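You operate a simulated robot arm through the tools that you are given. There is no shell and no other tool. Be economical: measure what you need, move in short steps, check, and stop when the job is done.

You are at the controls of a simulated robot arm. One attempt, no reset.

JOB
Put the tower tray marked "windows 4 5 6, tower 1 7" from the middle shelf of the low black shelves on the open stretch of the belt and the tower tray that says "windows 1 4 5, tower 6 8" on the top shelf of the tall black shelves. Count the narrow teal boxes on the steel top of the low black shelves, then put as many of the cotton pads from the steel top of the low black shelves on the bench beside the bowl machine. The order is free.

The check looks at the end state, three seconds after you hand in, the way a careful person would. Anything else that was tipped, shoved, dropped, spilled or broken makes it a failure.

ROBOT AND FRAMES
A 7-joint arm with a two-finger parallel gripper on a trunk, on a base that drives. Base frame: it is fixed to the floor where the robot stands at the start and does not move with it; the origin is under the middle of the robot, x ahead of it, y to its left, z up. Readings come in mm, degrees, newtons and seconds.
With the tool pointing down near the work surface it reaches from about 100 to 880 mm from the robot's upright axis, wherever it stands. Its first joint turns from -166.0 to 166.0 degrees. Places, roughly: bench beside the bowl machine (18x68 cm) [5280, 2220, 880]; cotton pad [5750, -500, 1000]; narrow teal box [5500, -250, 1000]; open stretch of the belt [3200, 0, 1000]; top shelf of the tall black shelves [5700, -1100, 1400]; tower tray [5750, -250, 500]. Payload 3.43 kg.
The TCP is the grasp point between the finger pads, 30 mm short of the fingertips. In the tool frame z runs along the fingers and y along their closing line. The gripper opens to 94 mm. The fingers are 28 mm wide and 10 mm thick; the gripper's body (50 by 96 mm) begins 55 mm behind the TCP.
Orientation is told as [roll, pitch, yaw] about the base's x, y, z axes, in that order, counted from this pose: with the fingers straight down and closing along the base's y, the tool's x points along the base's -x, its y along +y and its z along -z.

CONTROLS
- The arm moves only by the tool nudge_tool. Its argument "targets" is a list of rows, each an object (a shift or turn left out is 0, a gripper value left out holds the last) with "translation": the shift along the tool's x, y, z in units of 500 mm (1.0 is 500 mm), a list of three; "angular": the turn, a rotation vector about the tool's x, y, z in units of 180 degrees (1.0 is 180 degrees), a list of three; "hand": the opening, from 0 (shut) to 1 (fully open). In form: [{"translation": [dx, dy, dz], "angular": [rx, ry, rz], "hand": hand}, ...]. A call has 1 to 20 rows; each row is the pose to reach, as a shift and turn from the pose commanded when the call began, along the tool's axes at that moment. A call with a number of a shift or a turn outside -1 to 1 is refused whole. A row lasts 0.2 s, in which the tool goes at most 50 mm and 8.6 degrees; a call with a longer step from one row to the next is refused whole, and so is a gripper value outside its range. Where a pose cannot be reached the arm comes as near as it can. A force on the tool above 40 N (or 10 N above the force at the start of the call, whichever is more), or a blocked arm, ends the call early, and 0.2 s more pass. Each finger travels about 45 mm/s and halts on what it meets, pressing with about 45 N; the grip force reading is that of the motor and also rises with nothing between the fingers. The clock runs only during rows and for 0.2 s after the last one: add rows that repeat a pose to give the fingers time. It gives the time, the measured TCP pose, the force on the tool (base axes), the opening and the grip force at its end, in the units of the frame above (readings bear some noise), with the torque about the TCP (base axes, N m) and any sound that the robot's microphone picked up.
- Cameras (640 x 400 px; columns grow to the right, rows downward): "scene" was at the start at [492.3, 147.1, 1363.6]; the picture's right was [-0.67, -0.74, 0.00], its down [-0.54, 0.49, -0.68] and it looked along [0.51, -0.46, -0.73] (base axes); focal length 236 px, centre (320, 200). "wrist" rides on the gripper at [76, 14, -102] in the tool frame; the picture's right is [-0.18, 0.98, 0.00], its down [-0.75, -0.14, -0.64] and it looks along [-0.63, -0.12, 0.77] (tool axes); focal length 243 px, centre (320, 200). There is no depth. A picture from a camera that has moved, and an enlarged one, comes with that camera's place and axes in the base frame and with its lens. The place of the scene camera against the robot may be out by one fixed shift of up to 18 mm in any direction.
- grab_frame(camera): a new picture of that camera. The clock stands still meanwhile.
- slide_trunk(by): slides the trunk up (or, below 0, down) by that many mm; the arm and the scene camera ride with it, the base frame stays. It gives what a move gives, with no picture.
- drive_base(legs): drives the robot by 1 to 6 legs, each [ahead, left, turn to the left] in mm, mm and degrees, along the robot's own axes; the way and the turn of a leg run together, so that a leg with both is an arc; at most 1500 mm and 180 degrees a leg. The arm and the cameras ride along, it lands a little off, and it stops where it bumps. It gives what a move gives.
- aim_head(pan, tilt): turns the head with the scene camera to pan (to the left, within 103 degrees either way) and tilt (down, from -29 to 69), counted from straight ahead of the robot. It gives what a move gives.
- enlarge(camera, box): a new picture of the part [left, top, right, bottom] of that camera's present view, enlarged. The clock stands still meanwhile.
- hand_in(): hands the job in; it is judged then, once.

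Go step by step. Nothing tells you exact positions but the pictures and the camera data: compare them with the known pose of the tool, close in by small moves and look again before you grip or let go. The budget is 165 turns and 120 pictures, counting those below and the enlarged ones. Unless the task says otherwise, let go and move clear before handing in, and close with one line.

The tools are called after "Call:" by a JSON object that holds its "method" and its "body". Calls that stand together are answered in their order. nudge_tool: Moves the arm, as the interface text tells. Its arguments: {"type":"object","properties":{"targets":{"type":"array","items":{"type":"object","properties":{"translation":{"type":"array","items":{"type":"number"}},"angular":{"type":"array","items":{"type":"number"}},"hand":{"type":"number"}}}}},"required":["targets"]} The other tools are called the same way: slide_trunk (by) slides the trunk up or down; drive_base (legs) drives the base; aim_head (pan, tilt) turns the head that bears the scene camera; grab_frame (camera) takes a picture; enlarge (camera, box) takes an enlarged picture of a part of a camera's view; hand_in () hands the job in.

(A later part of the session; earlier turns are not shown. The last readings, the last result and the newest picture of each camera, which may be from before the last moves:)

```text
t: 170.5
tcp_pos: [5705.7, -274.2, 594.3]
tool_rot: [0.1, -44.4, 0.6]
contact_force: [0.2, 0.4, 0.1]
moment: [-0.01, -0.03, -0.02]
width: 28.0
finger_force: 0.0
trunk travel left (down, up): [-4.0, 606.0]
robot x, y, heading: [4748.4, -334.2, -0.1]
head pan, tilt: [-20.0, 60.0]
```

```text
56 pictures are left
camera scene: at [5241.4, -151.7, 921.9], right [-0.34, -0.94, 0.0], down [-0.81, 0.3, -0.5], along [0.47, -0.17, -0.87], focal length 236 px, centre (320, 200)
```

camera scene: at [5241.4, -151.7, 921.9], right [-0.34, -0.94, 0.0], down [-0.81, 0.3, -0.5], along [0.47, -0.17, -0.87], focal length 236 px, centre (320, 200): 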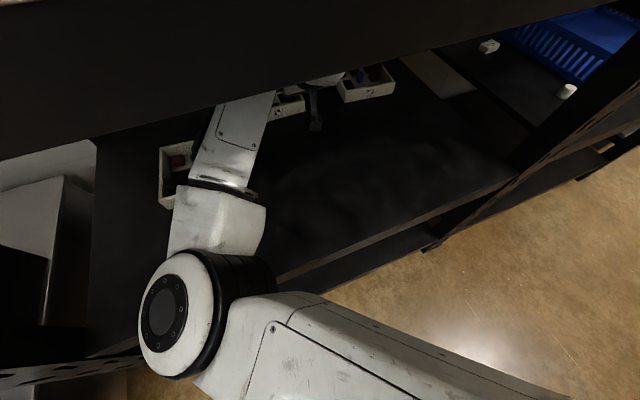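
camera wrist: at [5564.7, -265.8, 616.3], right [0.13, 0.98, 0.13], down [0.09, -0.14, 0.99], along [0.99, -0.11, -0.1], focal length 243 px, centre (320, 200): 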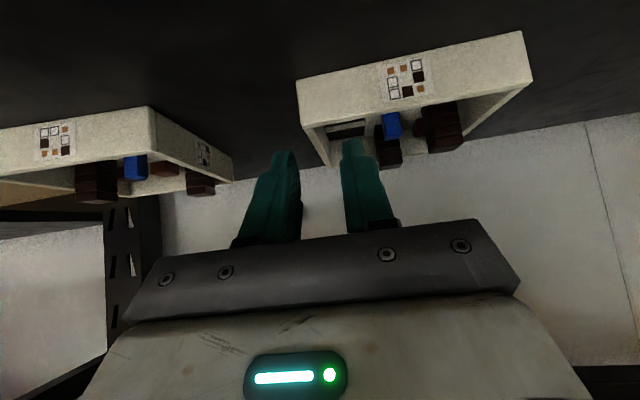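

Overlap in plan with the front-left tray remains, so I gain height instead: raise trunk in small steps while lowering the hand by the same amount, so the forearm rides higher.

Call:
{"method": "slide_trunk", "body": {"by": 20}}

Call:
{"method": "nudge_tool", "body": {"targets": [{"translation": [0.014, 0, 0.0143]}, {"translation": [0.028, -0.005, 0.0286]}, {"translation": [0.028, -0.01, 0.0286]}]}}

Call:
{"method": "slide_trunk", "body": {"by": 20}}

Call:
{"method": "nudge_tool", "body": {"targets": [{"translation": [0.014, 0, 0.0143]}, {"translation": [0.028, 0, 0.0286]}, {"translation": [0.028, 0, 0.0286]}]}}

Call:
{"method": "slide_trunk", "body": {"by": 20}}

Call:
{"method": "nudge_tool", "body": {"targets": [{"translation": [0.014, 0, 0.0143]}, {"translation": [0.028, 0, 0.0286]}, {"translation": [0.028, 0, 0.0286]}]}}

Call:
{"method": "grab_frame", "body": {"camera": "scene"}}

Call:
{"method": "grab_frame", "body": {"camera": "wrist"}}

```text
t: 171.2
tcp_pos: [5705.6, -275.1, 614.4]
tool_rot: [-0.1, -44.4, 0.6]
contact_force: [-1.0, 0.7, 0.1]
moment: [-0.02, -0.02, 0.04]
width: 28.1
finger_force: 0.1
trunk travel left (down, up): [-24.0, 586.0]
robot x, y, heading: [4741.7, -327.9, 0.1]
head pan, tilt: [-20.0, 60.0]
```

```text
t: 171.9
tcp_pos: [5705.9, -281.4, 595.0]
tool_rot: [-0.1, -44.5, 0.6]
contact_force: [0.0, -0.6, 0.5]
moment: [-0.01, 0.03, 0.01]
width: 28.1
finger_force: 0.0
trunk travel left (down, up): [-24.0, 586.0]
robot x, y, heading: [4743.9, -325.7, 0.2]
head pan, tilt: [-20.0, 60.0]
```

```text
t: 172.6
tcp_pos: [5705.9, -280.7, 615.5]
tool_rot: [0.0, -44.5, 0.6]
contact_force: [-0.5, 0.4, 0.9]
moment: [-0.02, -0.01, -0.02]
width: 28.1
finger_force: 0.1
trunk travel left (down, up): [-44.0, 566.0]
robot x, y, heading: [4745.7, -327.8, 0.2]
head pan, tilt: [-20.0, 60.0]
```

```text
t: 173.4
tcp_pos: [5705.9, -281.3, 595.5]
tool_rot: [-0.1, -44.4, 0.6]
contact_force: [-0.1, 0.7, -0.5]
moment: [-0.01, 0.0, 0.05]
width: 28.3
finger_force: 0.0
trunk travel left (down, up): [-44.0, 566.0]
robot x, y, heading: [4748.0, -329.7, 0.1]
head pan, tilt: [-20.0, 60.0]
```

```text
t: 174.1
tcp_pos: [5705.6, -279.8, 614.2]
tool_rot: [0.0, -44.5, 0.6]
contact_force: [-0.4, 0.8, 0.4]
moment: [0.0, -0.01, -0.03]
width: 28.1
finger_force: 0.2
trunk travel left (down, up): [-64.0, 546.0]
robot x, y, heading: [4746.1, -327.5, -0.1]
head pan, tilt: [-20.0, 60.0]
```

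```text
t: 174.9
tcp_pos: [5704.0, -279.5, 595.3]
tool_rot: [-0.1, -44.5, 0.7]
contact_force: [0.6, -0.4, 0.5]
moment: [0.0, -0.01, -0.02]
width: 28.1
finger_force: 0.1
trunk travel left (down, up): [-64.0, 546.0]
robot x, y, heading: [4744.7, -328.7, -0.0]
head pan, tilt: [-20.0, 60.0]
```

```text
55 pictures are left
camera scene: at [5241.5, -151.7, 981.9], right [-0.34, -0.94, 0.0], down [-0.81, 0.3, -0.5], along [0.47, -0.17, -0.87], focal length 236 px, centre (320, 200)
```

scene: 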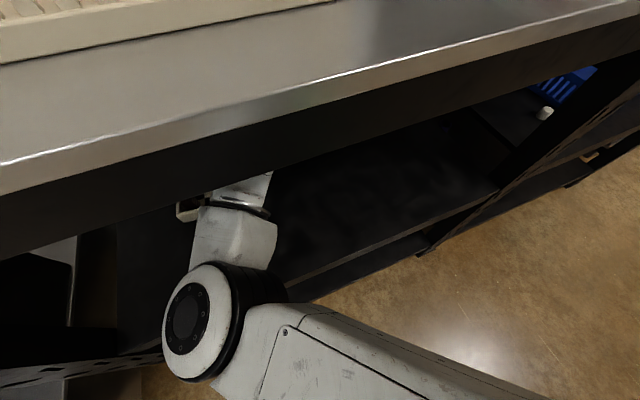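

```text
54 pictures are left
camera wrist: at [5577.7, -267.4, 614.8], right [0.12, 0.98, 0.13], down [0.09, -0.14, 0.99], along [0.99, -0.11, -0.1], focal length 243 px, centre (320, 200)
```

wrist: 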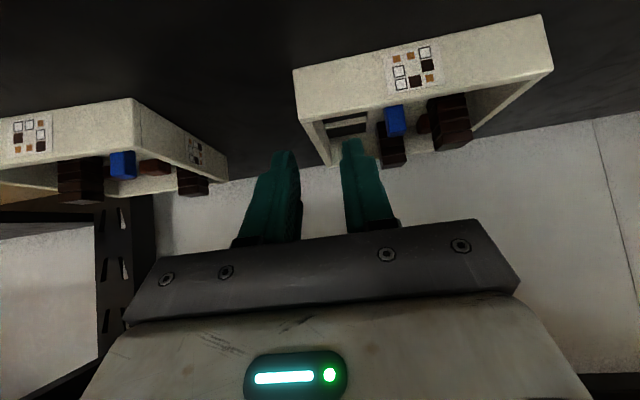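

The right wall centreline is y≈−284, mid x≈5786. I extend the last 66 mm.

Call:
{"method": "nudge_tool", "body": {"targets": [{"translation": [-0.03, -0.003, 0.03]}, {"translation": [-0.065, -0.006, 0.064]}, {"translation": [-0.094, -0.009, 0.0925]}, {"translation": [-0.094, -0.009, 0.0925]}]}}

Call:
{"method": "grab_frame", "body": {"camera": "wrist"}}

Call:
{"method": "aim_head", "body": {"pan": 15, "tilt": 35}}

Call:
{"method": "grab_frame", "body": {"camera": "scene"}}

```text
t: 175.9
tcp_pos: [5771.2, -284.7, 595.9]
tool_rot: [-0.1, -44.5, 0.5]
contact_force: [0.0, -0.5, 0.1]
moment: [0.02, 0.0, -0.02]
width: 28.4
finger_force: 0.1
trunk travel left (down, up): [-64.0, 546.0]
robot x, y, heading: [4744.4, -327.9, -0.1]
head pan, tilt: [-20.0, 60.0]
```

```text
53 pictures are left
camera wrist: at [5643.1, -272.3, 615.9], right [0.12, 0.98, 0.13], down [0.09, -0.14, 0.99], along [0.99, -0.11, -0.1], focal length 243 px, centre (320, 200)
```

wrist: 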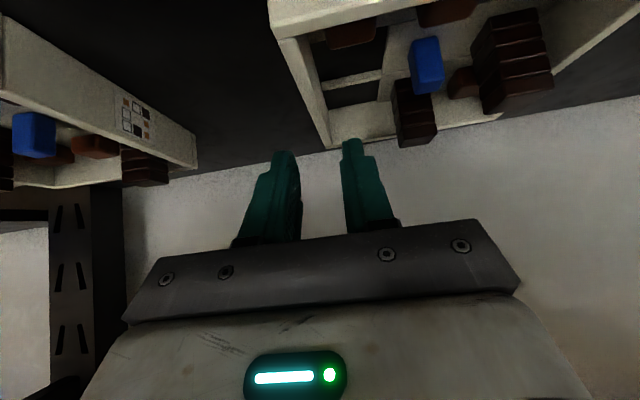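

```text
t: 176.9
tcp_pos: [5769.3, -285.1, 595.5]
tool_rot: [0.0, -44.6, 0.6]
contact_force: [0.5, -0.4, -0.3]
moment: [0.0, 0.03, 0.01]
width: 28.1
finger_force: 0.1
trunk travel left (down, up): [-64.0, 546.0]
robot x, y, heading: [4742.1, -327.6, 0.2]
head pan, tilt: [15.0, 35.0]
```

```text
52 pictures are left
camera scene: at [5264.0, -106.2, 1016.1], right [0.26, -0.97, 0.0], down [-0.55, -0.15, -0.82], along [0.79, 0.21, -0.57], focal length 236 px, centre (320, 200)
```

scene: 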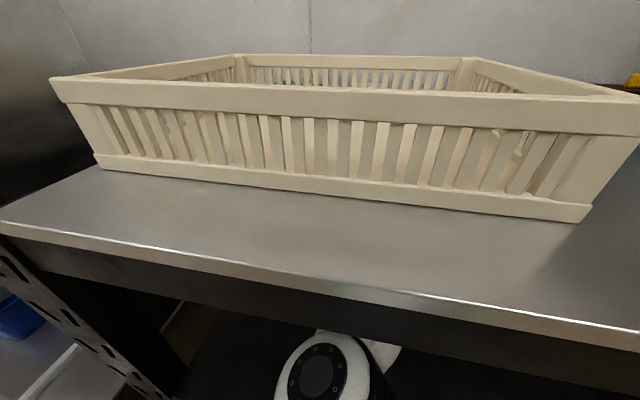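

The wall lies centred between the fingers. I lower to z≈557 and check.

Call:
{"method": "nudge_tool", "body": {"targets": [{"translation": [0.02, 0, 0.016]}, {"translation": [0.04, 0, 0.033]}, {"translation": [0.0597, 0, 0.0493]}, {"translation": [0.0597, 0, 0.0493]}]}}

Call:
{"method": "grab_frame", "body": {"camera": "wrist"}}

```text
t: 177.9
tcp_pos: [5766.2, -285.3, 557.1]
tool_rot: [-0.1, -44.4, 0.8]
contact_force: [-0.5, -0.8, 0.0]
moment: [0.0, -0.02, 0.02]
width: 28.0
finger_force: 0.0
trunk travel left (down, up): [-64.0, 546.0]
robot x, y, heading: [4746.9, -326.8, 0.1]
head pan, tilt: [15.0, 35.0]
```

```text
51 pictures are left
camera wrist: at [5639.8, -271.9, 577.0], right [0.12, 0.98, 0.13], down [0.09, -0.14, 0.99], along [0.99, -0.11, -0.1], focal length 243 px, centre (320, 200)
```

wrist: 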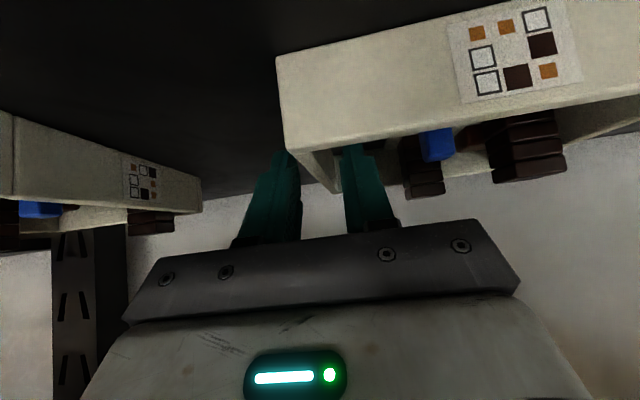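

Same alignment as the first grasp, and the label confirms the tray. I close and lift slowly, with the leveling roll.

Call:
{"method": "nudge_tool", "body": {"targets": [{"hand": 0.2}, {"hand": 0.14}, {"hand": 0.1}, {"hand": 0.06}, {"hand": 0.03}, {"hand": 0}, {"hand": 0}, {"hand": 0}]}}

Call:
{"method": "nudge_tool", "body": {"targets": [{"translation": [-0.004, 0, -0.004], "angular": [-0.003, 0, 0.003]}, {"translation": [-0.01, 0, -0.01], "angular": [-0.007, 0, 0.007]}, {"translation": [-0.018, 0, -0.018], "angular": [-0.0118, 0, 0.0118]}, {"translation": [-0.028, 0, -0.028], "angular": [-0.0118, 0, 0.0118]}, {"translation": [-0.04, 0, -0.04], "angular": [-0.0118, 0, 0.0118]}, {"translation": [-0.05, 0, -0.05], "angular": [-0.0118, 0, 0.0118]}, {"translation": [-0.055, 0, -0.055], "angular": [-0.0118, 0, 0.0118]}]}}

Call:
{"method": "grab_frame", "body": {"camera": "wrist"}}

```text
t: 179.7
tcp_pos: [5766.6, -284.5, 556.0]
tool_rot: [0.0, -44.6, 0.6]
contact_force: [-0.2, 0.8, 0.0]
moment: [0.04, 0.02, 0.07]
width: 10.5
finger_force: 44.6
trunk travel left (down, up): [-64.0, 546.0]
robot x, y, heading: [4746.8, -328.5, 0.2]
head pan, tilt: [15.0, 35.0]
```

```text
t: 181.3
tcp_pos: [5767.7, -284.6, 595.2]
tool_rot: [4.2, -44.5, -2.4]
contact_force: [-0.2, -0.3, -2.3]
moment: [-0.08, 0.05, -0.02]
width: 10.4
finger_force: 44.5
trunk travel left (down, up): [-64.0, 546.0]
robot x, y, heading: [4745.5, -332.2, -0.0]
head pan, tilt: [15.0, 35.0]
```

```text
50 pictures are left
camera wrist: at [5640.7, -272.9, 617.2], right [0.12, 0.98, 0.18], down [0.09, -0.19, 0.98], along [0.99, -0.1, -0.11], focal length 243 px, centre (320, 200)
```

wrist: 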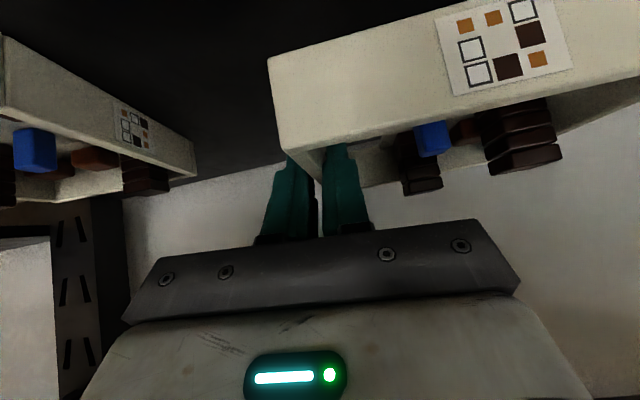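

Held and level. I back straight out with the base.

Call:
{"method": "drive_base", "body": {"legs": [[-150, 0, 0], [-450, 0, 0]]}}

Call:
{"method": "aim_head", "body": {"pan": -10, "tilt": 40}}

Call:
{"method": "grab_frame", "body": {"camera": "scene"}}

```text
t: 185.0
tcp_pos: [5160.8, -287.9, 596.5]
tool_rot: [4.2, -44.5, -2.8]
contact_force: [-0.7, -0.6, -2.0]
moment: [-0.1, 0.01, 0.0]
width: 10.6
finger_force: 44.2
trunk travel left (down, up): [-64.0, 546.0]
robot x, y, heading: [4138.9, -326.7, -0.2]
head pan, tilt: [15.0, 35.0]
```

```text
t: 185.9
tcp_pos: [5161.1, -288.8, 596.7]
tool_rot: [4.1, -44.5, -2.8]
contact_force: [-0.8, 1.1, -1.2]
moment: [-0.12, 0.0, 0.0]
width: 10.6
finger_force: 43.6
trunk travel left (down, up): [-64.0, 546.0]
robot x, y, heading: [4141.2, -327.0, -0.4]
head pan, tilt: [-10.0, 40.0]
```

```text
49 pictures are left
camera scene: at [4656.7, -145.2, 1008.6], right [-0.18, -0.98, 0.0], down [-0.63, 0.11, -0.77], along [0.75, -0.14, -0.64], focal length 236 px, centre (320, 200)
```

scene: 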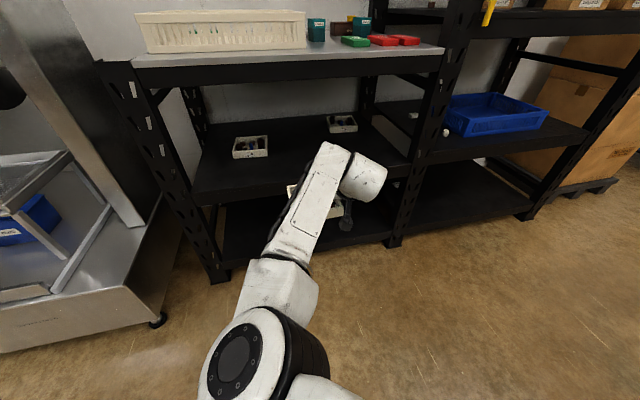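

Trays on the shelf remain undisturbed. Next I raise the trunk fully and look at the tall shelves' top shelf.

Call:
{"method": "slide_trunk", "body": {"by": 400}}

Call:
{"method": "slide_trunk", "body": {"by": 144}}

Call:
{"method": "drive_base", "body": {"legs": [[0, -480, 0]]}}

Call:
{"method": "aim_head", "body": {"pan": -25, "tilt": 10}}

Call:
{"method": "grab_frame", "body": {"camera": "scene"}}

```text
t: 189.7
tcp_pos: [5159.8, -288.1, 996.3]
tool_rot: [4.2, -44.4, -2.8]
contact_force: [0.5, 0.0, -1.5]
moment: [-0.05, 0.0, -0.02]
width: 10.6
finger_force: 44.5
trunk travel left (down, up): [-464.0, 146.0]
robot x, y, heading: [4136.7, -328.1, -0.3]
head pan, tilt: [-10.0, 40.0]
```

```text
t: 191.4
tcp_pos: [5159.8, -288.9, 1139.9]
tool_rot: [4.2, -44.4, -2.6]
contact_force: [-0.3, 0.0, -1.6]
moment: [-0.1, 0.0, 0.03]
width: 10.7
finger_force: 44.0
trunk travel left (down, up): [-608.0, 2.0]
robot x, y, heading: [4138.6, -328.0, -0.3]
head pan, tilt: [-10.0, 40.0]
```

```text
t: 194.3
tcp_pos: [5156.4, -769.0, 1139.7]
tool_rot: [4.2, -44.5, -3.1]
contact_force: [-0.2, 1.0, -2.5]
moment: [-0.12, -0.02, -0.03]
width: 10.5
finger_force: 44.6
trunk travel left (down, up): [-608.0, 2.0]
robot x, y, heading: [4135.3, -798.9, -0.7]
head pan, tilt: [-10.0, 40.0]
```

```text
t: 195.2
tcp_pos: [5157.1, -768.1, 1139.4]
tool_rot: [4.3, -44.4, -3.1]
contact_force: [-0.1, 0.2, -2.5]
moment: [-0.13, 0.02, 0.02]
width: 10.6
finger_force: 44.1
trunk travel left (down, up): [-608.0, 2.0]
robot x, y, heading: [4134.6, -798.6, -1.1]
head pan, tilt: [-25.0, 10.0]
```

```text
48 pictures are left
camera scene: at [4653.8, -646.5, 1600.2], right [-0.43, -0.9, 0.0], down [-0.16, 0.08, -0.98], along [0.89, -0.43, -0.17], focal length 236 px, centre (320, 200)
```

scene: 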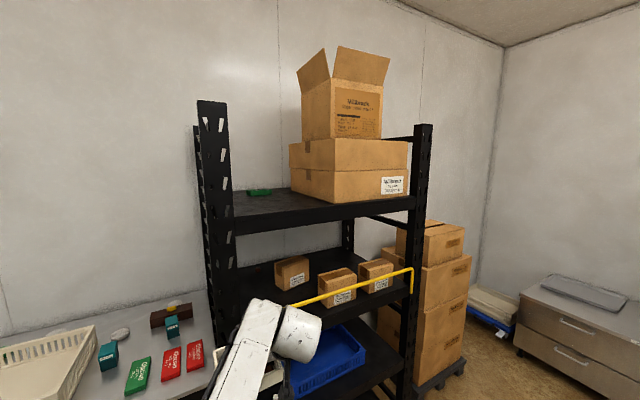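

The top shelf surface is at z≈1440 with free space at its left front (y −720…−1050). I lift the hand by 390 mm while drawing it in 150 mm, keeping the tray level.

Call:
{"method": "nudge_tool", "body": {"targets": [{"translation": [-0.007, 0.001, -0.015]}, {"translation": [-0.023, 0.003, -0.054]}, {"translation": [-0.046, 0.006, -0.107]}, {"translation": [-0.076, 0.009, -0.176]}, {"translation": [-0.106, 0.013, -0.245]}, {"translation": [-0.136, 0.016, -0.314]}, {"translation": [-0.166, 0.02, -0.383]}, {"translation": [-0.196, 0.024, -0.452]}, {"translation": [-0.226, 0.027, -0.521]}, {"translation": [-0.256, 0.031, -0.59]}, {"translation": [-0.286, 0.034, -0.66]}, {"translation": [-0.31, 0.037, -0.715]}, {"translation": [-0.325, 0.039, -0.75]}, {"translation": [-0.332, 0.04, -0.766]}, {"translation": [-0.332, 0.04, -0.766]}]}}

Call:
{"method": "grab_frame", "body": {"camera": "wrist"}}

Call:
{"method": "grab_frame", "body": {"camera": "scene"}}

```text
t: 198.4
tcp_pos: [5014.7, -767.4, 1402.8]
tool_rot: [4.2, -44.4, -3.1]
contact_force: [0.0, 0.3, -1.8]
moment: [-0.08, 0.0, 0.01]
width: 10.6
finger_force: 44.4
out of reach, approached as far as the arm can: row 9, 10, 11, 12, 13, 14, 15
trunk travel left (down, up): [-608.0, 2.0]
robot x, y, heading: [4134.1, -799.5, -0.7]
head pan, tilt: [-25.0, 10.0]
```

```text
47 pictures are left
camera wrist: at [4887.4, -755.0, 1425.7], right [0.13, 0.97, 0.18], down [0.09, -0.19, 0.98], along [0.99, -0.12, -0.11], focal length 243 px, centre (320, 200)
```

wrist: 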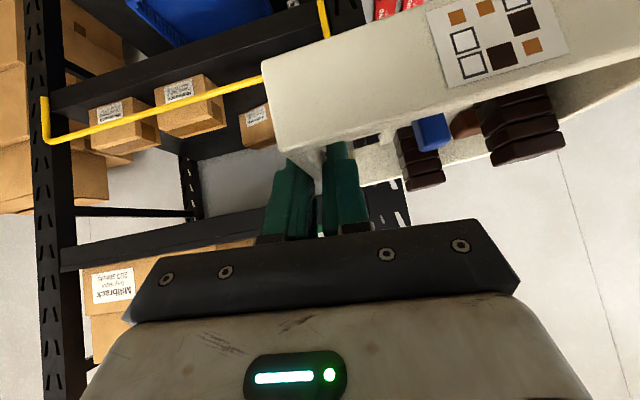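

```text
46 pictures are left
camera scene: at [4653.7, -646.5, 1600.3], right [-0.43, -0.9, 0.0], down [-0.16, 0.08, -0.98], along [0.89, -0.43, -0.17], focal length 236 px, centre (320, 200)
```

scene: 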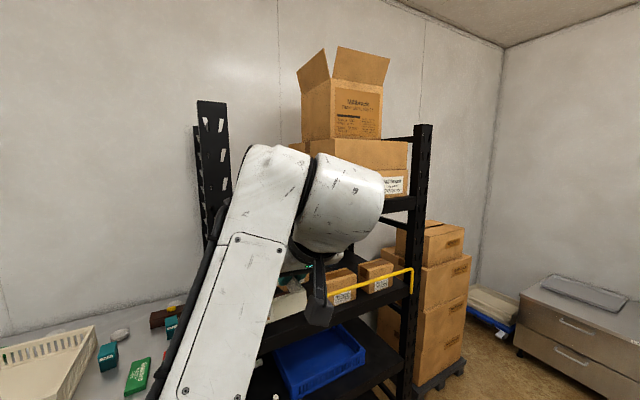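

The arm tops out at z≈1400 at this reach; closer in it should go higher. I turn the head aside for clearance and pull in while rising.

Call:
{"method": "aim_head", "body": {"pan": 70, "tilt": 20}}

Call:
{"method": "nudge_tool", "body": {"targets": [{"translation": [0.01, 0, -0.012]}, {"translation": [0.03, 0.001, -0.036]}, {"translation": [0.06, 0.002, -0.075]}, {"translation": [0.09, 0.003, -0.115]}, {"translation": [0.11, 0.004, -0.15]}, {"translation": [0.11, 0.006, -0.19]}, {"translation": [0.09, 0.008, -0.23]}, {"translation": [0.06, 0.01, -0.265]}, {"translation": [0.02, 0.012, -0.295]}, {"translation": [-0.015, 0.013, -0.315]}, {"translation": [-0.039, 0.014, -0.325]}, {"translation": [-0.039, 0.014, -0.325]}]}}

Call:
{"method": "grab_frame", "body": {"camera": "wrist"}}

```text
t: 200.1
tcp_pos: [5012.9, -768.5, 1404.8]
tool_rot: [4.1, -44.5, -3.1]
contact_force: [-0.4, -0.9, -1.0]
moment: [-0.1, 0.03, -0.01]
width: 10.6
finger_force: 44.3
trunk travel left (down, up): [-608.0, 2.0]
robot x, y, heading: [4131.6, -800.6, -0.8]
head pan, tilt: [70.0, 20.0]
```

```text
t: 202.7
tcp_pos: [4934.7, -729.1, 1398.0]
tool_rot: [3.9, -44.6, -2.9]
contact_force: [0.5, -0.6, -1.2]
moment: [-0.1, 0.02, 0.0]
width: 10.6
finger_force: 44.5
out of reach, approached as far as the arm can: row 3, 4, 5, 6, 7, 8, 9, 10, 11, 12
trunk travel left (down, up): [-608.0, 2.0]
robot x, y, heading: [4131.7, -796.7, -0.9]
head pan, tilt: [70.0, 20.0]
```

```text
45 pictures are left
camera wrist: at [4809.0, -716.0, 1418.3], right [0.13, 0.97, 0.18], down [0.08, -0.19, 0.98], along [0.99, -0.12, -0.11], focal length 243 px, centre (320, 200)
```

wrist: 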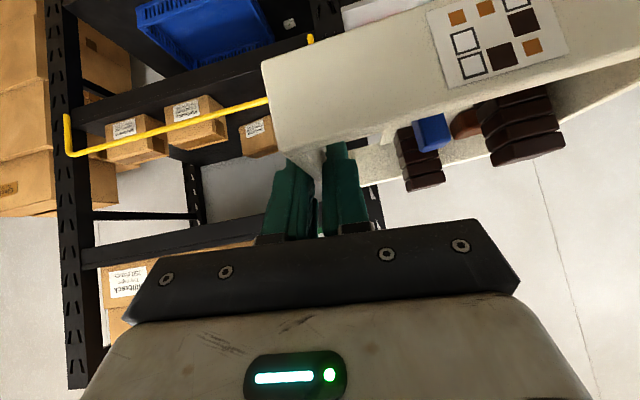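

Still capped near z 1400, so it is likely a joint limit; I try rising while reaching farther out instead.

Call:
{"method": "nudge_tool", "body": {"targets": [{"translation": [-0.01, -0.001, 0.012]}, {"translation": [-0.04, -0.005, 0.04]}, {"translation": [-0.09, -0.012, 0.085]}, {"translation": [-0.14, -0.02, 0.12]}, {"translation": [-0.19, -0.03, 0.15]}, {"translation": [-0.25, -0.04, 0.15]}, {"translation": [-0.31, -0.05, 0.125]}, {"translation": [-0.36, -0.06, 0.085]}, {"translation": [-0.4, -0.066, 0.04]}, {"translation": [-0.41, -0.066, 0.022]}, {"translation": [-0.41, -0.066, 0.022]}]}}

Call:
{"method": "aim_head", "body": {"pan": 20, "tilt": 45}}

Call:
{"method": "grab_frame", "body": {"camera": "scene"}}

```text
t: 205.1
tcp_pos: [5056.1, -765.7, 1395.1]
tool_rot: [4.2, -44.4, -3.1]
contact_force: [1.0, 0.1, -1.7]
moment: [-0.12, 0.03, -0.02]
width: 10.3
finger_force: 44.9
out of reach, approached as far as the arm can: row 5, 6, 7, 8, 9, 10, 11
trunk travel left (down, up): [-608.0, 2.0]
robot x, y, heading: [4131.8, -801.0, -0.9]
head pan, tilt: [70.0, 20.0]
```

```text
t: 206.3
tcp_pos: [5057.7, -765.7, 1395.6]
tool_rot: [4.2, -44.4, -3.1]
contact_force: [0.4, -1.0, -0.7]
moment: [-0.13, 0.02, 0.02]
width: 10.5
finger_force: 43.5
trunk travel left (down, up): [-608.0, 2.0]
robot x, y, heading: [4133.9, -800.7, -0.8]
head pan, tilt: [20.0, 45.0]
```

```text
44 pictures are left
camera scene: at [4646.7, -579.2, 1545.4], right [0.33, -0.94, 0.0], down [-0.67, -0.23, -0.71], along [0.67, 0.23, -0.71], focal length 236 px, centre (320, 200)
```

scene: 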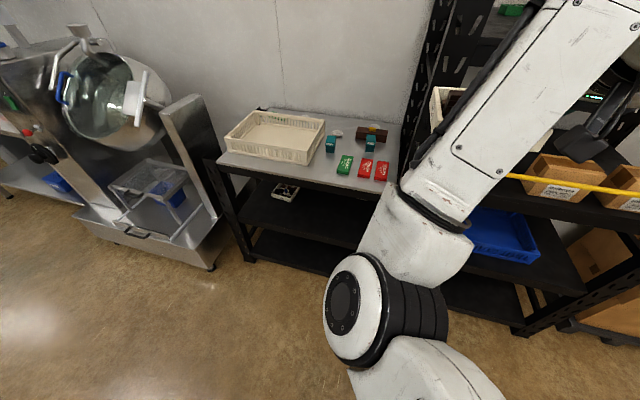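

Height stays capped; the limit likely depends on wrist orientation. Turning the tray about the vertical keeps it level, so I test whether yawing the tool 30° clockwise frees more height.

Call:
{"method": "nudge_tool", "body": {"targets": [{"angular": [0.02, -0.0015, 0.02]}, {"angular": [0.047, -0.0035, 0.0477]}, {"angular": [0.077, -0.0057, 0.0785]}, {"angular": [0.1, -0.0075, 0.102]}, {"angular": [0.1167, -0.0087, 0.1187]}, {"translation": [-0.02, 0.001, -0.02], "angular": [0.1167, -0.0087, 0.1187]}, {"translation": [-0.05, 0.003, -0.05], "angular": [0.1167, -0.0087, 0.1187]}, {"translation": [-0.09, 0.006, -0.09], "angular": [0.1167, -0.0087, 0.1187]}, {"translation": [-0.13, 0.009, -0.132], "angular": [0.1167, -0.0087, 0.1187]}, {"translation": [-0.15, 0.01, -0.152], "angular": [0.1167, -0.0087, 0.1187]}, {"translation": [-0.15, 0.01, -0.152], "angular": [0.1167, -0.0087, 0.1187]}]}}

```text
t: 208.7
tcp_pos: [5035.6, -766.9, 1404.9]
tool_rot: [4.2, -44.5, -33.2]
contact_force: [-0.5, -0.4, -1.2]
moment: [-0.09, 0.05, 0.0]
width: 10.7
finger_force: 44.1
out of reach, approached as far as the arm can: row 6, 7, 8, 9, 10, 11
trunk travel left (down, up): [-608.0, 2.0]
robot x, y, heading: [4135.2, -800.8, -0.7]
head pan, tilt: [20.0, 45.0]
```

Only slightly higher. I test a larger clockwise yaw (about −80°) and then try to rise.

Call:
{"method": "nudge_tool", "body": {"targets": [{"translation": [0.01, 0, 0.01], "angular": [0.028, -0.0021, 0.0283]}, {"translation": [0.03, 0, 0.03], "angular": [0.056, -0.0041, 0.0566]}, {"translation": [0.05, 0, 0.05], "angular": [0.083, -0.0062, 0.0849]}, {"translation": [0.06, 0, 0.06], "angular": [0.111, -0.0082, 0.113]}, {"translation": [0.06, 0, 0.06], "angular": [0.139, -0.0103, 0.141]}, {"translation": [0.06, 0, 0.06], "angular": [0.166, -0.0123, 0.17]}, {"translation": [0.06, 0, 0.06], "angular": [0.194, -0.0144, 0.198]}, {"translation": [0.04, 0, 0.04], "angular": [0.194, -0.0144, 0.198]}, {"translation": [0.0, 0, 0.0], "angular": [0.194, -0.0144, 0.198]}, {"translation": [-0.05, 0.004, -0.05], "angular": [0.194, -0.0144, 0.198]}, {"translation": [-0.1, 0.008, -0.1], "angular": [0.194, -0.0144, 0.198]}, {"translation": [-0.14, 0.01, -0.14], "angular": [0.194, -0.0144, 0.198]}, {"translation": [-0.14, 0.01, -0.14], "angular": [0.194, -0.0144, 0.198]}]}}

Call:
{"method": "grab_frame", "body": {"camera": "scene"}}

```text
t: 211.5
tcp_pos: [4999.3, -774.1, 1384.5]
tool_rot: [4.3, -44.5, -83.1]
contact_force: [-0.8, -0.2, -1.5]
moment: [0.0, 0.1, -0.01]
width: 10.5
finger_force: 44.2
out of reach, approached as far as the arm can: row 7, 8, 9, 10, 11, 12, 13
trunk travel left (down, up): [-608.0, 2.0]
robot x, y, heading: [4131.9, -803.1, -0.7]
head pan, tilt: [20.0, 45.0]
```

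```text
43 pictures are left
camera scene: at [4646.7, -579.3, 1545.4], right [0.33, -0.94, 0.0], down [-0.67, -0.23, -0.71], along [0.67, 0.23, -0.71], focal length 236 px, centre (320, 200)
```

scene: 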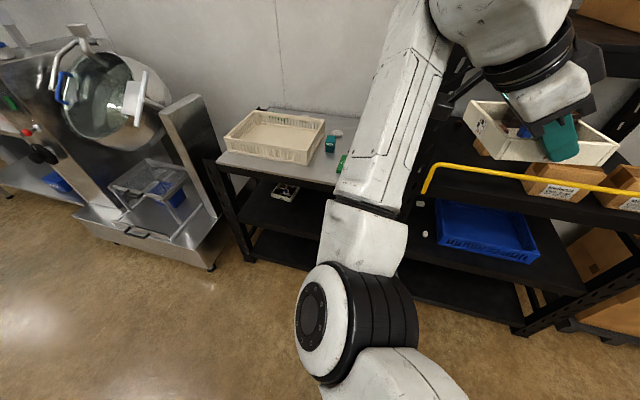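

The height limit persists with yaw, so the 45° grip can't reach the top shelf (needs TCP ≈1475). Plan: set this tray down on the bench strip, regrip with a flatter (~72°) tool, which lowers the wrist. First I return to a compact carry pose.

Call:
{"method": "nudge_tool", "body": {"targets": [{"translation": [0.01, -0.009, 0.01], "angular": [-0.015, 0.001, -0.015]}, {"translation": [0.03, -0.027, 0.028], "angular": [-0.041, 0.003, -0.042]}, {"translation": [0.06, -0.053, 0.055], "angular": [-0.07, 0.0052, -0.071]}, {"translation": [0.095, -0.084, 0.085], "angular": [-0.1, 0.0074, -0.102]}, {"translation": [0.13, -0.115, 0.115], "angular": [-0.13, 0.0096, -0.1325]}, {"translation": [0.165, -0.146, 0.145], "angular": [-0.16, 0.0118, -0.163]}, {"translation": [0.2, -0.177, 0.17], "angular": [-0.19, 0.014, -0.1935]}, {"translation": [0.235, -0.208, 0.195], "angular": [-0.22, 0.0163, -0.224]}, {"translation": [0.27, -0.239, 0.222], "angular": [-0.25, 0.0185, -0.2545]}, {"translation": [0.3, -0.266, 0.245], "angular": [-0.28, 0.0207, -0.285]}, {"translation": [0.325, -0.287, 0.265], "angular": [-0.3, 0.0222, -0.3055]}, {"translation": [0.339, -0.299, 0.276], "angular": [-0.311, 0.023, -0.3165]}, {"translation": [0.339, -0.299, 0.276], "angular": [-0.311, 0.023, -0.3165]}]}}

Call:
{"method": "grab_frame", "body": {"camera": "wrist"}}

```text
t: 214.3
tcp_pos: [4861.0, -775.9, 1157.8]
tool_rot: [4.2, -44.5, -3.0]
contact_force: [0.7, -0.1, -1.3]
moment: [-0.1, 0.02, -0.01]
width: 10.6
finger_force: 44.0
trunk travel left (down, up): [-608.0, 2.0]
robot x, y, heading: [4133.3, -799.5, -0.7]
head pan, tilt: [20.0, 45.0]
```

```text
42 pictures are left
camera wrist: at [4732.7, -761.5, 1178.5], right [0.13, 0.97, 0.18], down [0.09, -0.19, 0.98], along [0.99, -0.11, -0.11], focal length 243 px, centre (320, 200)
```

wrist: 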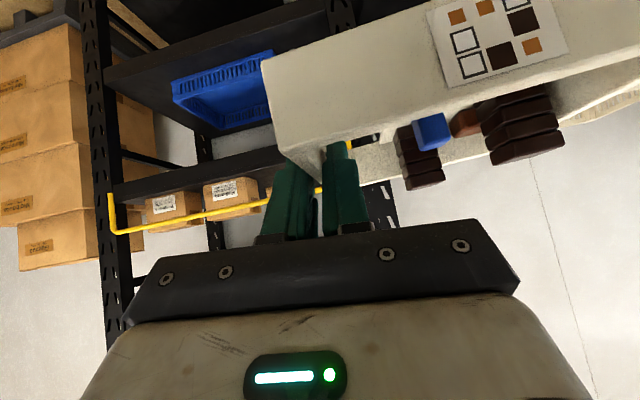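

Tray intact. I drive left to the bench beside the bowl machine.

Call:
{"method": "drive_base", "body": {"legs": [[0, 1450, 0.4], [0, 1480, 0.4]]}}

Call:
{"method": "aim_head", "body": {"pan": -5, "tilt": 35}}

Call:
{"method": "grab_frame", "body": {"camera": "scene"}}

```text
t: 228.5
tcp_pos: [4837.3, 2201.0, 1158.2]
tool_rot: [4.2, -44.6, -1.2]
contact_force: [-0.4, 0.3, -1.8]
moment: [-0.1, -0.03, 0.0]
width: 10.4
finger_force: 44.7
trunk travel left (down, up): [-608.0, 2.0]
robot x, y, heading: [4110.6, 2143.7, 1.3]
head pan, tilt: [20.0, 45.0]
```

```text
t: 229.4
tcp_pos: [4836.9, 2201.8, 1157.3]
tool_rot: [4.2, -44.5, -1.1]
contact_force: [-1.7, 0.4, -1.0]
moment: [-0.09, 0.01, 0.02]
width: 10.5
finger_force: 44.3
trunk travel left (down, up): [-608.0, 2.0]
robot x, y, heading: [4114.9, 2150.0, 1.3]
head pan, tilt: [-5.0, 35.0]
```

```text
41 pictures are left
camera scene: at [4630.7, 2354.1, 1560.2], right [-0.07, -1.0, 0.0], down [-0.57, 0.04, -0.82], along [0.82, -0.05, -0.57], focal length 236 px, centre (320, 200)
```

scene: 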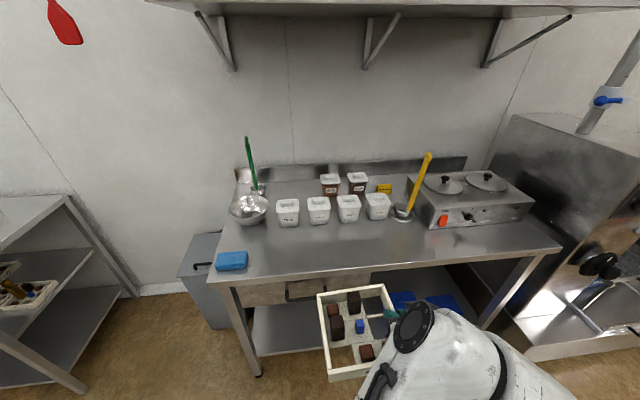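

The bench front edge is at x≈5170 and its front strip is free. I drive in so the tray hovers over the strip's front edge, then lower by trunk.

Call:
{"method": "drive_base", "body": {"legs": [[385, 0, -1.3]]}}

Call:
{"method": "slide_trunk", "body": {"by": -170}}

Call:
{"method": "grab_frame", "body": {"camera": "wrist"}}

Call:
{"method": "aim_head", "body": {"pan": -5, "tilt": 50}}

Call:
{"method": "grab_frame", "body": {"camera": "scene"}}

```text
t: 231.9
tcp_pos: [5229.3, 2189.1, 1158.1]
tool_rot: [4.2, -44.6, -2.4]
contact_force: [-0.1, -0.1, -2.0]
moment: [-0.07, 0.01, 0.0]
width: 10.6
finger_force: 44.7
trunk travel left (down, up): [-608.0, 2.0]
robot x, y, heading: [4506.4, 2155.2, 0.1]
head pan, tilt: [-5.0, 35.0]
```

```text
t: 233.8
tcp_pos: [5228.9, 2190.9, 987.4]
tool_rot: [4.1, -44.4, -2.3]
contact_force: [-0.3, 0.8, -1.2]
moment: [-0.1, 0.0, -0.01]
width: 10.4
finger_force: 44.4
trunk travel left (down, up): [-438.0, 172.0]
robot x, y, heading: [4510.1, 2154.4, 0.2]
head pan, tilt: [-5.0, 35.0]
```

```text
40 pictures are left
camera wrist: at [5103.0, 2201.8, 1008.7], right [0.12, 0.98, 0.18], down [0.09, -0.19, 0.98], along [0.99, -0.1, -0.11], focal length 243 px, centre (320, 200)
```

wrist: 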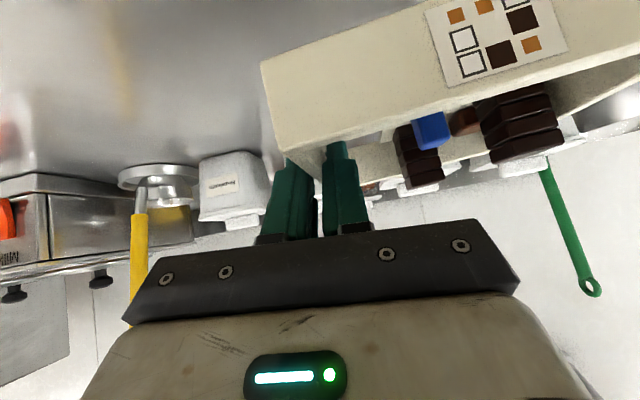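

```text
t: 234.6
tcp_pos: [5229.6, 2191.0, 988.4]
tool_rot: [4.2, -44.5, -2.3]
contact_force: [0.0, -0.5, -1.7]
moment: [-0.11, 0.0, -0.01]
width: 10.4
finger_force: 44.2
trunk travel left (down, up): [-438.0, 172.0]
robot x, y, heading: [4505.0, 2150.4, 0.2]
head pan, tilt: [-5.0, 50.0]
```

```text
39 pictures are left
camera scene: at [5014.7, 2348.3, 1368.6], right [-0.09, -1.0, 0.0], down [-0.76, 0.07, -0.64], along [0.64, -0.06, -0.77], focal length 236 px, centre (320, 200)
```

scene: 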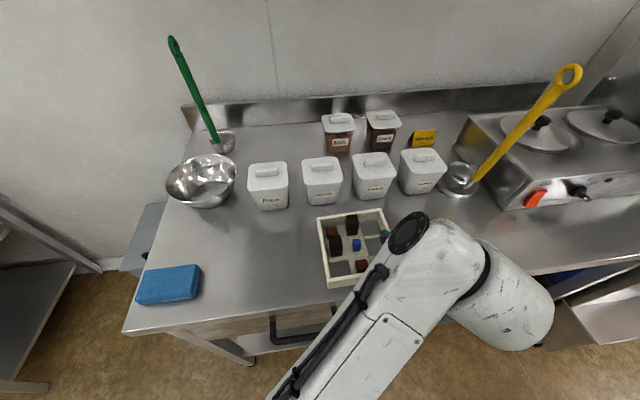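

Hovering just right; I lower further, pulling back 15 mm so the tray's front lies near the bench edge.

Call:
{"method": "nudge_tool", "body": {"targets": [{"translation": [0.01, 0, -0.01]}, {"translation": [0.021, 0, -0.021]}]}}

Call:
{"method": "slide_trunk", "body": {"by": -52}}

Call:
{"method": "nudge_tool", "body": {"targets": [{"translation": [0.004, 0, 0.004]}, {"translation": [0.0085, 0, 0.0085]}, {"translation": [0.0085, 0, 0.0085]}]}}

Call:
{"method": "nudge_tool", "body": {"targets": [{"translation": [0.0028, 0, 0.0028]}, {"translation": [0.0056, 0, 0.0056]}, {"translation": [0.0056, 0, 0.0056]}]}}

Call:
{"method": "grab_frame", "body": {"camera": "wrist"}}

```text
t: 235.2
tcp_pos: [5214.7, 2191.6, 986.6]
tool_rot: [4.2, -44.6, -2.3]
contact_force: [0.0, 0.5, -1.6]
moment: [-0.12, 0.0, -0.01]
width: 10.4
finger_force: 44.0
trunk travel left (down, up): [-438.0, 172.0]
robot x, y, heading: [4502.6, 2153.6, -0.1]
head pan, tilt: [-5.0, 50.0]
```

```text
t: 236.1
tcp_pos: [5215.0, 2190.6, 934.3]
tool_rot: [4.2, -44.4, -2.3]
contact_force: [0.9, -0.7, -0.9]
moment: [-0.1, 0.01, -0.02]
width: 10.4
finger_force: 43.7
trunk travel left (down, up): [-386.0, 224.0]
robot x, y, heading: [4506.1, 2157.8, 0.1]
head pan, tilt: [-5.0, 50.0]
```

```text
t: 236.9
tcp_pos: [5215.7, 2191.4, 930.2]
tool_rot: [4.2, -44.5, -2.3]
contact_force: [-0.4, -0.7, -1.1]
moment: [-0.09, 0.03, 0.0]
width: 10.5
finger_force: 44.3
trunk travel left (down, up): [-386.0, 224.0]
robot x, y, heading: [4506.0, 2155.7, -0.1]
head pan, tilt: [-5.0, 50.0]
```

```text
t: 237.7
tcp_pos: [5215.4, 2192.2, 926.3]
tool_rot: [4.2, -44.5, -2.2]
contact_force: [0.0, 0.3, -2.3]
moment: [-0.12, 0.04, -0.01]
width: 10.7
finger_force: 44.3
trunk travel left (down, up): [-386.0, 224.0]
robot x, y, heading: [4504.3, 2156.5, 0.0]
head pan, tilt: [-5.0, 50.0]
```

```text
38 pictures are left
camera wrist: at [5088.5, 2203.0, 947.1], right [0.12, 0.98, 0.18], down [0.09, -0.19, 0.98], along [0.99, -0.1, -0.11], focal length 243 px, centre (320, 200)
```

wrist: 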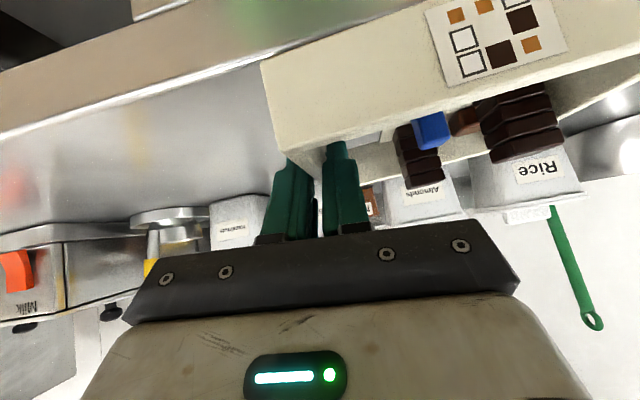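

The bench edge is at x≈5172; the tray's front will sit about flush with it. A few more small steps down.

Call:
{"method": "nudge_tool", "body": {"targets": [{"translation": [0.0028, 0, 0.0028]}, {"translation": [0.0056, 0, 0.0056]}, {"translation": [0.0056, 0, 0.0056]}]}}

Call:
{"method": "nudge_tool", "body": {"targets": [{"translation": [0.0042, 0, 0.0042]}, {"translation": [0.0042, 0, 0.0042]}]}}

Call:
{"method": "nudge_tool", "body": {"targets": [{"translation": [0.0028, 0, 0.0028]}, {"translation": [0.0028, 0, 0.0028]}]}}

Call:
{"method": "nudge_tool", "body": {"targets": [{"translation": [0.0028, 0, 0.0028]}, {"translation": [0.0028, 0, 0.0028]}]}}

```text
t: 238.5
tcp_pos: [5215.8, 2191.5, 921.6]
tool_rot: [4.2, -44.6, -2.3]
contact_force: [0.4, 0.3, -1.2]
moment: [-0.05, -0.04, 0.03]
width: 10.7
finger_force: 43.9
trunk travel left (down, up): [-386.0, 224.0]
robot x, y, heading: [4506.4, 2153.9, 0.1]
head pan, tilt: [-5.0, 50.0]
```

```text
t: 239.1
tcp_pos: [5215.0, 2192.4, 918.9]
tool_rot: [4.2, -44.5, -2.3]
contact_force: [-0.1, 0.1, -1.6]
moment: [-0.06, 0.01, 0.0]
width: 10.6
finger_force: 43.9
trunk travel left (down, up): [-386.0, 224.0]
robot x, y, heading: [4508.9, 2156.7, 0.1]
head pan, tilt: [-5.0, 50.0]
```

```text
t: 239.7
tcp_pos: [5215.1, 2192.9, 917.9]
tool_rot: [4.2, -44.7, -2.3]
contact_force: [1.3, 1.4, 3.4]
moment: [0.02, -0.46, 0.04]
width: 10.5
finger_force: 44.1
trunk travel left (down, up): [-386.0, 224.0]
robot x, y, heading: [4502.7, 2150.7, -0.3]
head pan, tilt: [-5.0, 50.0]
```

```text
t: 240.3
tcp_pos: [5215.3, 2191.0, 916.7]
tool_rot: [4.2, -44.8, -2.4]
contact_force: [0.6, -1.9, 23.0]
moment: [0.02, -0.43, 0.05]
width: 10.5
finger_force: 44.6
trunk travel left (down, up): [-386.0, 224.0]
robot x, y, heading: [4504.6, 2154.1, 0.2]
head pan, tilt: [-5.0, 50.0]
```

Firm contact. I ease up 1 mm, release, and rise clear.

Call:
{"method": "nudge_tool", "body": {"targets": [{"translation": [-0.0022, 0, -0.0022]}, {"translation": [-0.0022, 0, -0.0022], "hand": 0.12}, {"translation": [-0.0022, 0, -0.0022], "hand": 0.2}, {"translation": [-0.0022, 0, -0.0022], "hand": 0.3}, {"translation": [-0.0022, 0, -0.0022], "hand": 0.3}, {"translation": [-0.02, 0.001, -0.02], "hand": 0.3}, {"translation": [-0.06, 0.004, -0.06], "hand": 0.3}, {"translation": [-0.11, 0.008, -0.11], "hand": 0.3}, {"translation": [-0.16, 0.012, -0.16], "hand": 0.3}]}}

Call:
{"method": "grab_frame", "body": {"camera": "wrist"}}

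```text
t: 242.3
tcp_pos: [5217.0, 2195.0, 1030.2]
tool_rot: [4.2, -44.7, -2.3]
contact_force: [0.5, -0.1, 0.8]
moment: [-0.01, 0.02, -0.02]
width: 28.1
finger_force: 0.2
trunk travel left (down, up): [-386.0, 224.0]
robot x, y, heading: [4506.8, 2155.0, 0.0]
head pan, tilt: [-5.0, 50.0]
```

```text
37 pictures are left
camera wrist: at [5090.0, 2205.0, 1050.9], right [0.12, 0.98, 0.18], down [0.09, -0.19, 0.98], along [0.99, -0.1, -0.11], focal length 243 px, centre (320, 200)
```

wrist: 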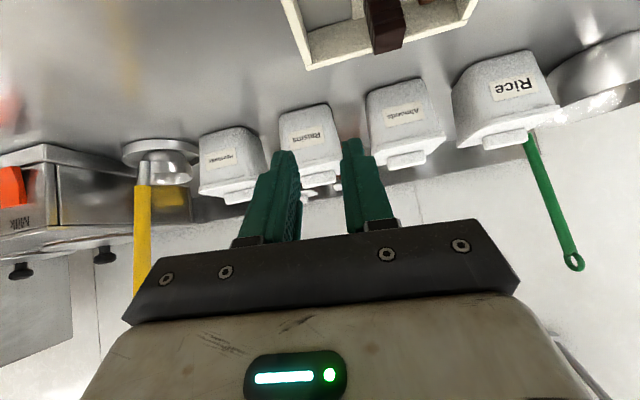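

The tray rests on the bench. I back off, raise the trunk, and test how high a 72° tilted tool can go.

Call:
{"method": "drive_base", "body": {"legs": [[-350, 0, 0]]}}

Call:
{"method": "slide_trunk", "body": {"by": 222}}

Call:
{"method": "nudge_tool", "body": {"targets": [{"angular": [0.006, 0, -0.006]}, {"angular": [0.0118, 0, -0.0118]}]}}

Call:
{"method": "nudge_tool", "body": {"targets": [{"angular": [0, -0.04, 0]}, {"angular": [0, -0.08, 0]}, {"angular": [0, -0.12, 0]}, {"angular": [0, -0.152, 0]}, {"translation": [-0.07, 0, -0.07], "angular": [0, -0.152, 0]}, {"translation": [-0.14, 0, -0.14], "angular": [0, -0.152, 0]}, {"translation": [-0.21, 0, -0.21], "angular": [0, -0.152, 0]}, {"translation": [-0.28, 0, -0.28], "angular": [0, -0.152, 0]}, {"translation": [-0.35, 0, -0.35], "angular": [0, -0.152, 0]}, {"translation": [-0.38, 0, -0.38], "angular": [0, -0.152, 0]}, {"translation": [-0.38, 0, -0.38], "angular": [0, -0.152, 0]}]}}

```text
t: 244.6
tcp_pos: [4861.2, 2191.0, 1029.0]
tool_rot: [4.2, -44.6, -2.6]
contact_force: [0.8, -0.3, 0.0]
moment: [0.01, 0.02, -0.03]
width: 28.0
finger_force: 0.1
trunk travel left (down, up): [-386.0, 224.0]
robot x, y, heading: [4149.5, 2155.5, -0.4]
head pan, tilt: [-5.0, 50.0]
```

```text
t: 246.9
tcp_pos: [4861.3, 2191.1, 1252.4]
tool_rot: [4.2, -44.6, -2.7]
contact_force: [0.0, -0.5, 0.6]
moment: [0.02, 0.02, -0.02]
width: 28.2
finger_force: 0.0
trunk travel left (down, up): [-608.0, 2.0]
robot x, y, heading: [4150.2, 2155.2, -0.5]
head pan, tilt: [-5.0, 50.0]
```

```text
t: 247.5
tcp_pos: [4861.8, 2191.2, 1251.3]
tool_rot: [0.1, -44.6, 0.4]
contact_force: [-1.0, 0.4, 0.5]
moment: [-0.01, -0.01, 0.02]
width: 28.4
finger_force: 0.1
trunk travel left (down, up): [-608.0, 2.0]
robot x, y, heading: [4146.9, 2151.0, -0.5]
head pan, tilt: [-5.0, 50.0]
```

```text
t: 249.9
tcp_pos: [4887.7, 2203.6, 1457.3]
tool_rot: [0.4, -71.7, -0.2]
contact_force: [0.6, -1.4, 0.2]
moment: [0.0, 0.01, -0.02]
width: 28.0
finger_force: 0.0
out of reach, approached as far as the arm can: row 1, 2, 3, 4, 5, 6, 7, 8, 9, 10, 11
trunk travel left (down, up): [-608.0, 2.0]
robot x, y, heading: [4149.1, 2154.3, -0.2]
head pan, tilt: [-5.0, 50.0]
```

Reached 1457 at short reach; I test farther out and higher.

Call:
{"method": "nudge_tool", "body": {"targets": [{"translation": [-0.03, 0, 0.08]}, {"translation": [-0.06, 0, 0.16]}, {"translation": [-0.11, 0, 0.22]}, {"translation": [-0.17, 0, 0.22]}, {"translation": [-0.233, 0, 0.2]}, {"translation": [-0.233, 0, 0.197]}]}}

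Call:
{"method": "nudge_tool", "body": {"targets": [{"translation": [-0.02, 0, 0.08]}, {"translation": [-0.03, 0, 0.16]}, {"translation": [-0.06, 0, 0.2]}, {"translation": [-0.1, 0, 0.2]}, {"translation": [-0.1, 0, 0.2]}]}}

```text
t: 251.3
tcp_pos: [5015.0, 2204.5, 1487.4]
tool_rot: [0.0, -72.0, 0.4]
contact_force: [0.3, -0.4, 0.2]
moment: [-0.01, -0.02, 0.01]
width: 28.3
finger_force: 0.1
out of reach, approached as far as the arm can: row 4, 5, 6
trunk travel left (down, up): [-608.0, 2.0]
robot x, y, heading: [4147.7, 2153.6, -0.2]
head pan, tilt: [-5.0, 50.0]
```

```text
t: 252.5
tcp_pos: [5120.4, 2205.0, 1477.2]
tool_rot: [0.0, -72.0, 0.3]
contact_force: [0.1, 0.4, -0.3]
moment: [0.0, 0.01, 0.0]
width: 28.2
finger_force: 0.0
out of reach, approached as far as the arm can: row 3, 4, 5
trunk travel left (down, up): [-608.0, 2.0]
robot x, y, heading: [4150.2, 2153.5, -0.0]
head pan, tilt: [-5.0, 50.0]
```

Peak height with this tilt is ~1487 at reach ~870, just enough (shelf surface ≈1430–1440 plus 42). I set reach 870, then drive to the bench and lower by trunk over the tray.

Call:
{"method": "nudge_tool", "body": {"targets": [{"translation": [0.02, 0, -0.08]}, {"translation": [0.04, 0, -0.15]}, {"translation": [0.066, 0, -0.199]}, {"translation": [0.066, 0, -0.199]}]}}

Call:
{"method": "slide_trunk", "body": {"by": -400}}

Call:
{"method": "drive_base", "body": {"legs": [[160, -12, 0]]}}

Call:
{"method": "grab_frame", "body": {"camera": "wrist"}}

```text
t: 253.5
tcp_pos: [5014.4, 2203.7, 1477.1]
tool_rot: [0.1, -71.9, 0.3]
contact_force: [0.0, 1.1, 0.9]
moment: [0.02, -0.01, 0.02]
width: 28.2
finger_force: 0.0
trunk travel left (down, up): [-608.0, 2.0]
robot x, y, heading: [4149.1, 2151.5, -0.3]
head pan, tilt: [-5.0, 50.0]
```

```text
t: 257.4
tcp_pos: [5013.8, 2202.6, 1076.9]
tool_rot: [-0.1, -71.9, 0.3]
contact_force: [-0.4, -0.2, -0.3]
moment: [0.03, -0.02, 0.03]
width: 28.4
finger_force: 0.0
trunk travel left (down, up): [-208.0, 402.0]
robot x, y, heading: [4148.7, 2154.0, -0.4]
head pan, tilt: [-5.0, 50.0]
```

```text
t: 258.8
tcp_pos: [5175.3, 2190.1, 1076.7]
tool_rot: [0.1, -71.8, 0.3]
contact_force: [0.4, -0.6, -0.5]
moment: [-0.01, 0.02, 0.01]
width: 28.2
finger_force: 0.1
trunk travel left (down, up): [-208.0, 402.0]
robot x, y, heading: [4310.8, 2141.0, -0.1]
head pan, tilt: [-5.0, 50.0]
```

```text
36 pictures are left
camera wrist: at [5054.0, 2202.4, 1037.1], right [0.05, 0.98, 0.18], down [-0.38, -0.14, 0.92], along [0.93, -0.11, 0.36], focal length 243 px, centre (320, 200)
```

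wrist: 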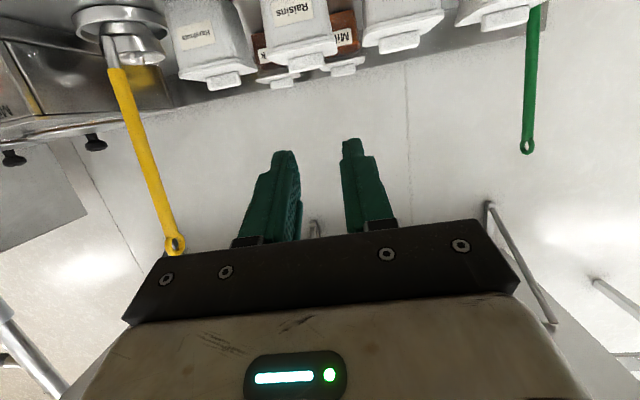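

The camera now looks upward past the tray, so I rely on pose and the head camera. I move to x≈5240 and lower to just above the wall.

Call:
{"method": "drive_base", "body": {"legs": [[65, 1, 0]]}}

Call:
{"method": "slide_trunk", "body": {"by": -115}}

Call:
{"method": "aim_head", "body": {"pan": -10, "tilt": 50}}

Call:
{"method": "enlarge", "body": {"camera": "scene", "box": [220, 120, 480, 282]}}

Call:
{"method": "grab_frame", "body": {"camera": "wrist"}}

```text
t: 259.8
tcp_pos: [5242.5, 2190.9, 1076.2]
tool_rot: [0.0, -71.9, 0.4]
contact_force: [0.7, 0.4, -0.5]
moment: [0.0, 0.0, 0.02]
width: 28.1
finger_force: 0.1
trunk travel left (down, up): [-208.0, 402.0]
robot x, y, heading: [4372.8, 2141.9, -0.4]
head pan, tilt: [-5.0, 50.0]
```

```text
t: 261.2
tcp_pos: [5240.8, 2191.1, 962.0]
tool_rot: [0.0, -71.9, 0.4]
contact_force: [-0.3, -0.8, 0.5]
moment: [0.02, -0.01, 0.01]
width: 28.0
finger_force: 0.0
trunk travel left (down, up): [-93.0, 517.0]
robot x, y, heading: [4376.9, 2142.6, -0.4]
head pan, tilt: [-5.0, 50.0]
```

```text
t: 261.9
tcp_pos: [5241.7, 2189.8, 960.9]
tool_rot: [-0.1, -71.9, 0.3]
contact_force: [0.7, -0.4, 0.0]
moment: [0.01, 0.0, 0.0]
width: 28.0
finger_force: 0.0
trunk travel left (down, up): [-93.0, 517.0]
robot x, y, heading: [4379.9, 2141.7, -0.2]
head pan, tilt: [-10.0, 50.0]
```

```text
2.46 times, centred on (350, 201) of scene
camera zoom: at [4884.9, 2327.4, 1023.5], right [-0.18, -0.98, 0.0], down [-0.75, 0.14, -0.64], along [0.63, -0.11, -0.77], focal length 580 px, centre (246, 198)
```

zoom: 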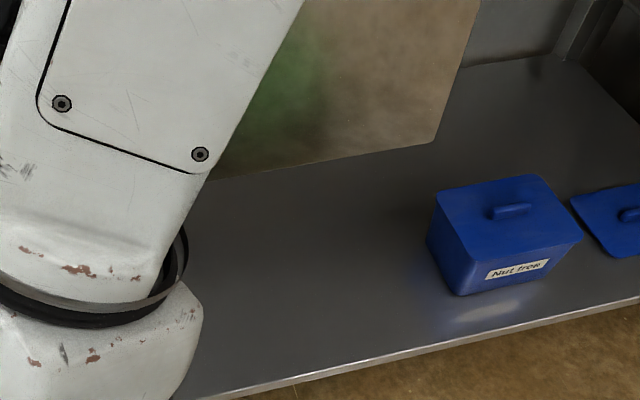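

```text
34 pictures are left
camera wrist: at [5119.5, 2203.5, 922.0], right [0.05, 0.98, 0.18], down [-0.38, -0.14, 0.92], along [0.93, -0.11, 0.36], focal length 243 px, centre (320, 200)
```

wrist: 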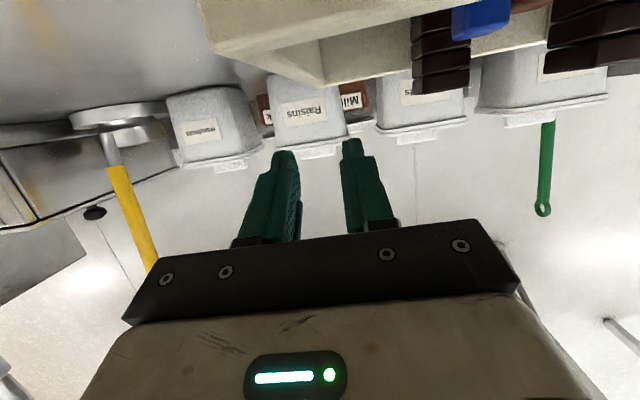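

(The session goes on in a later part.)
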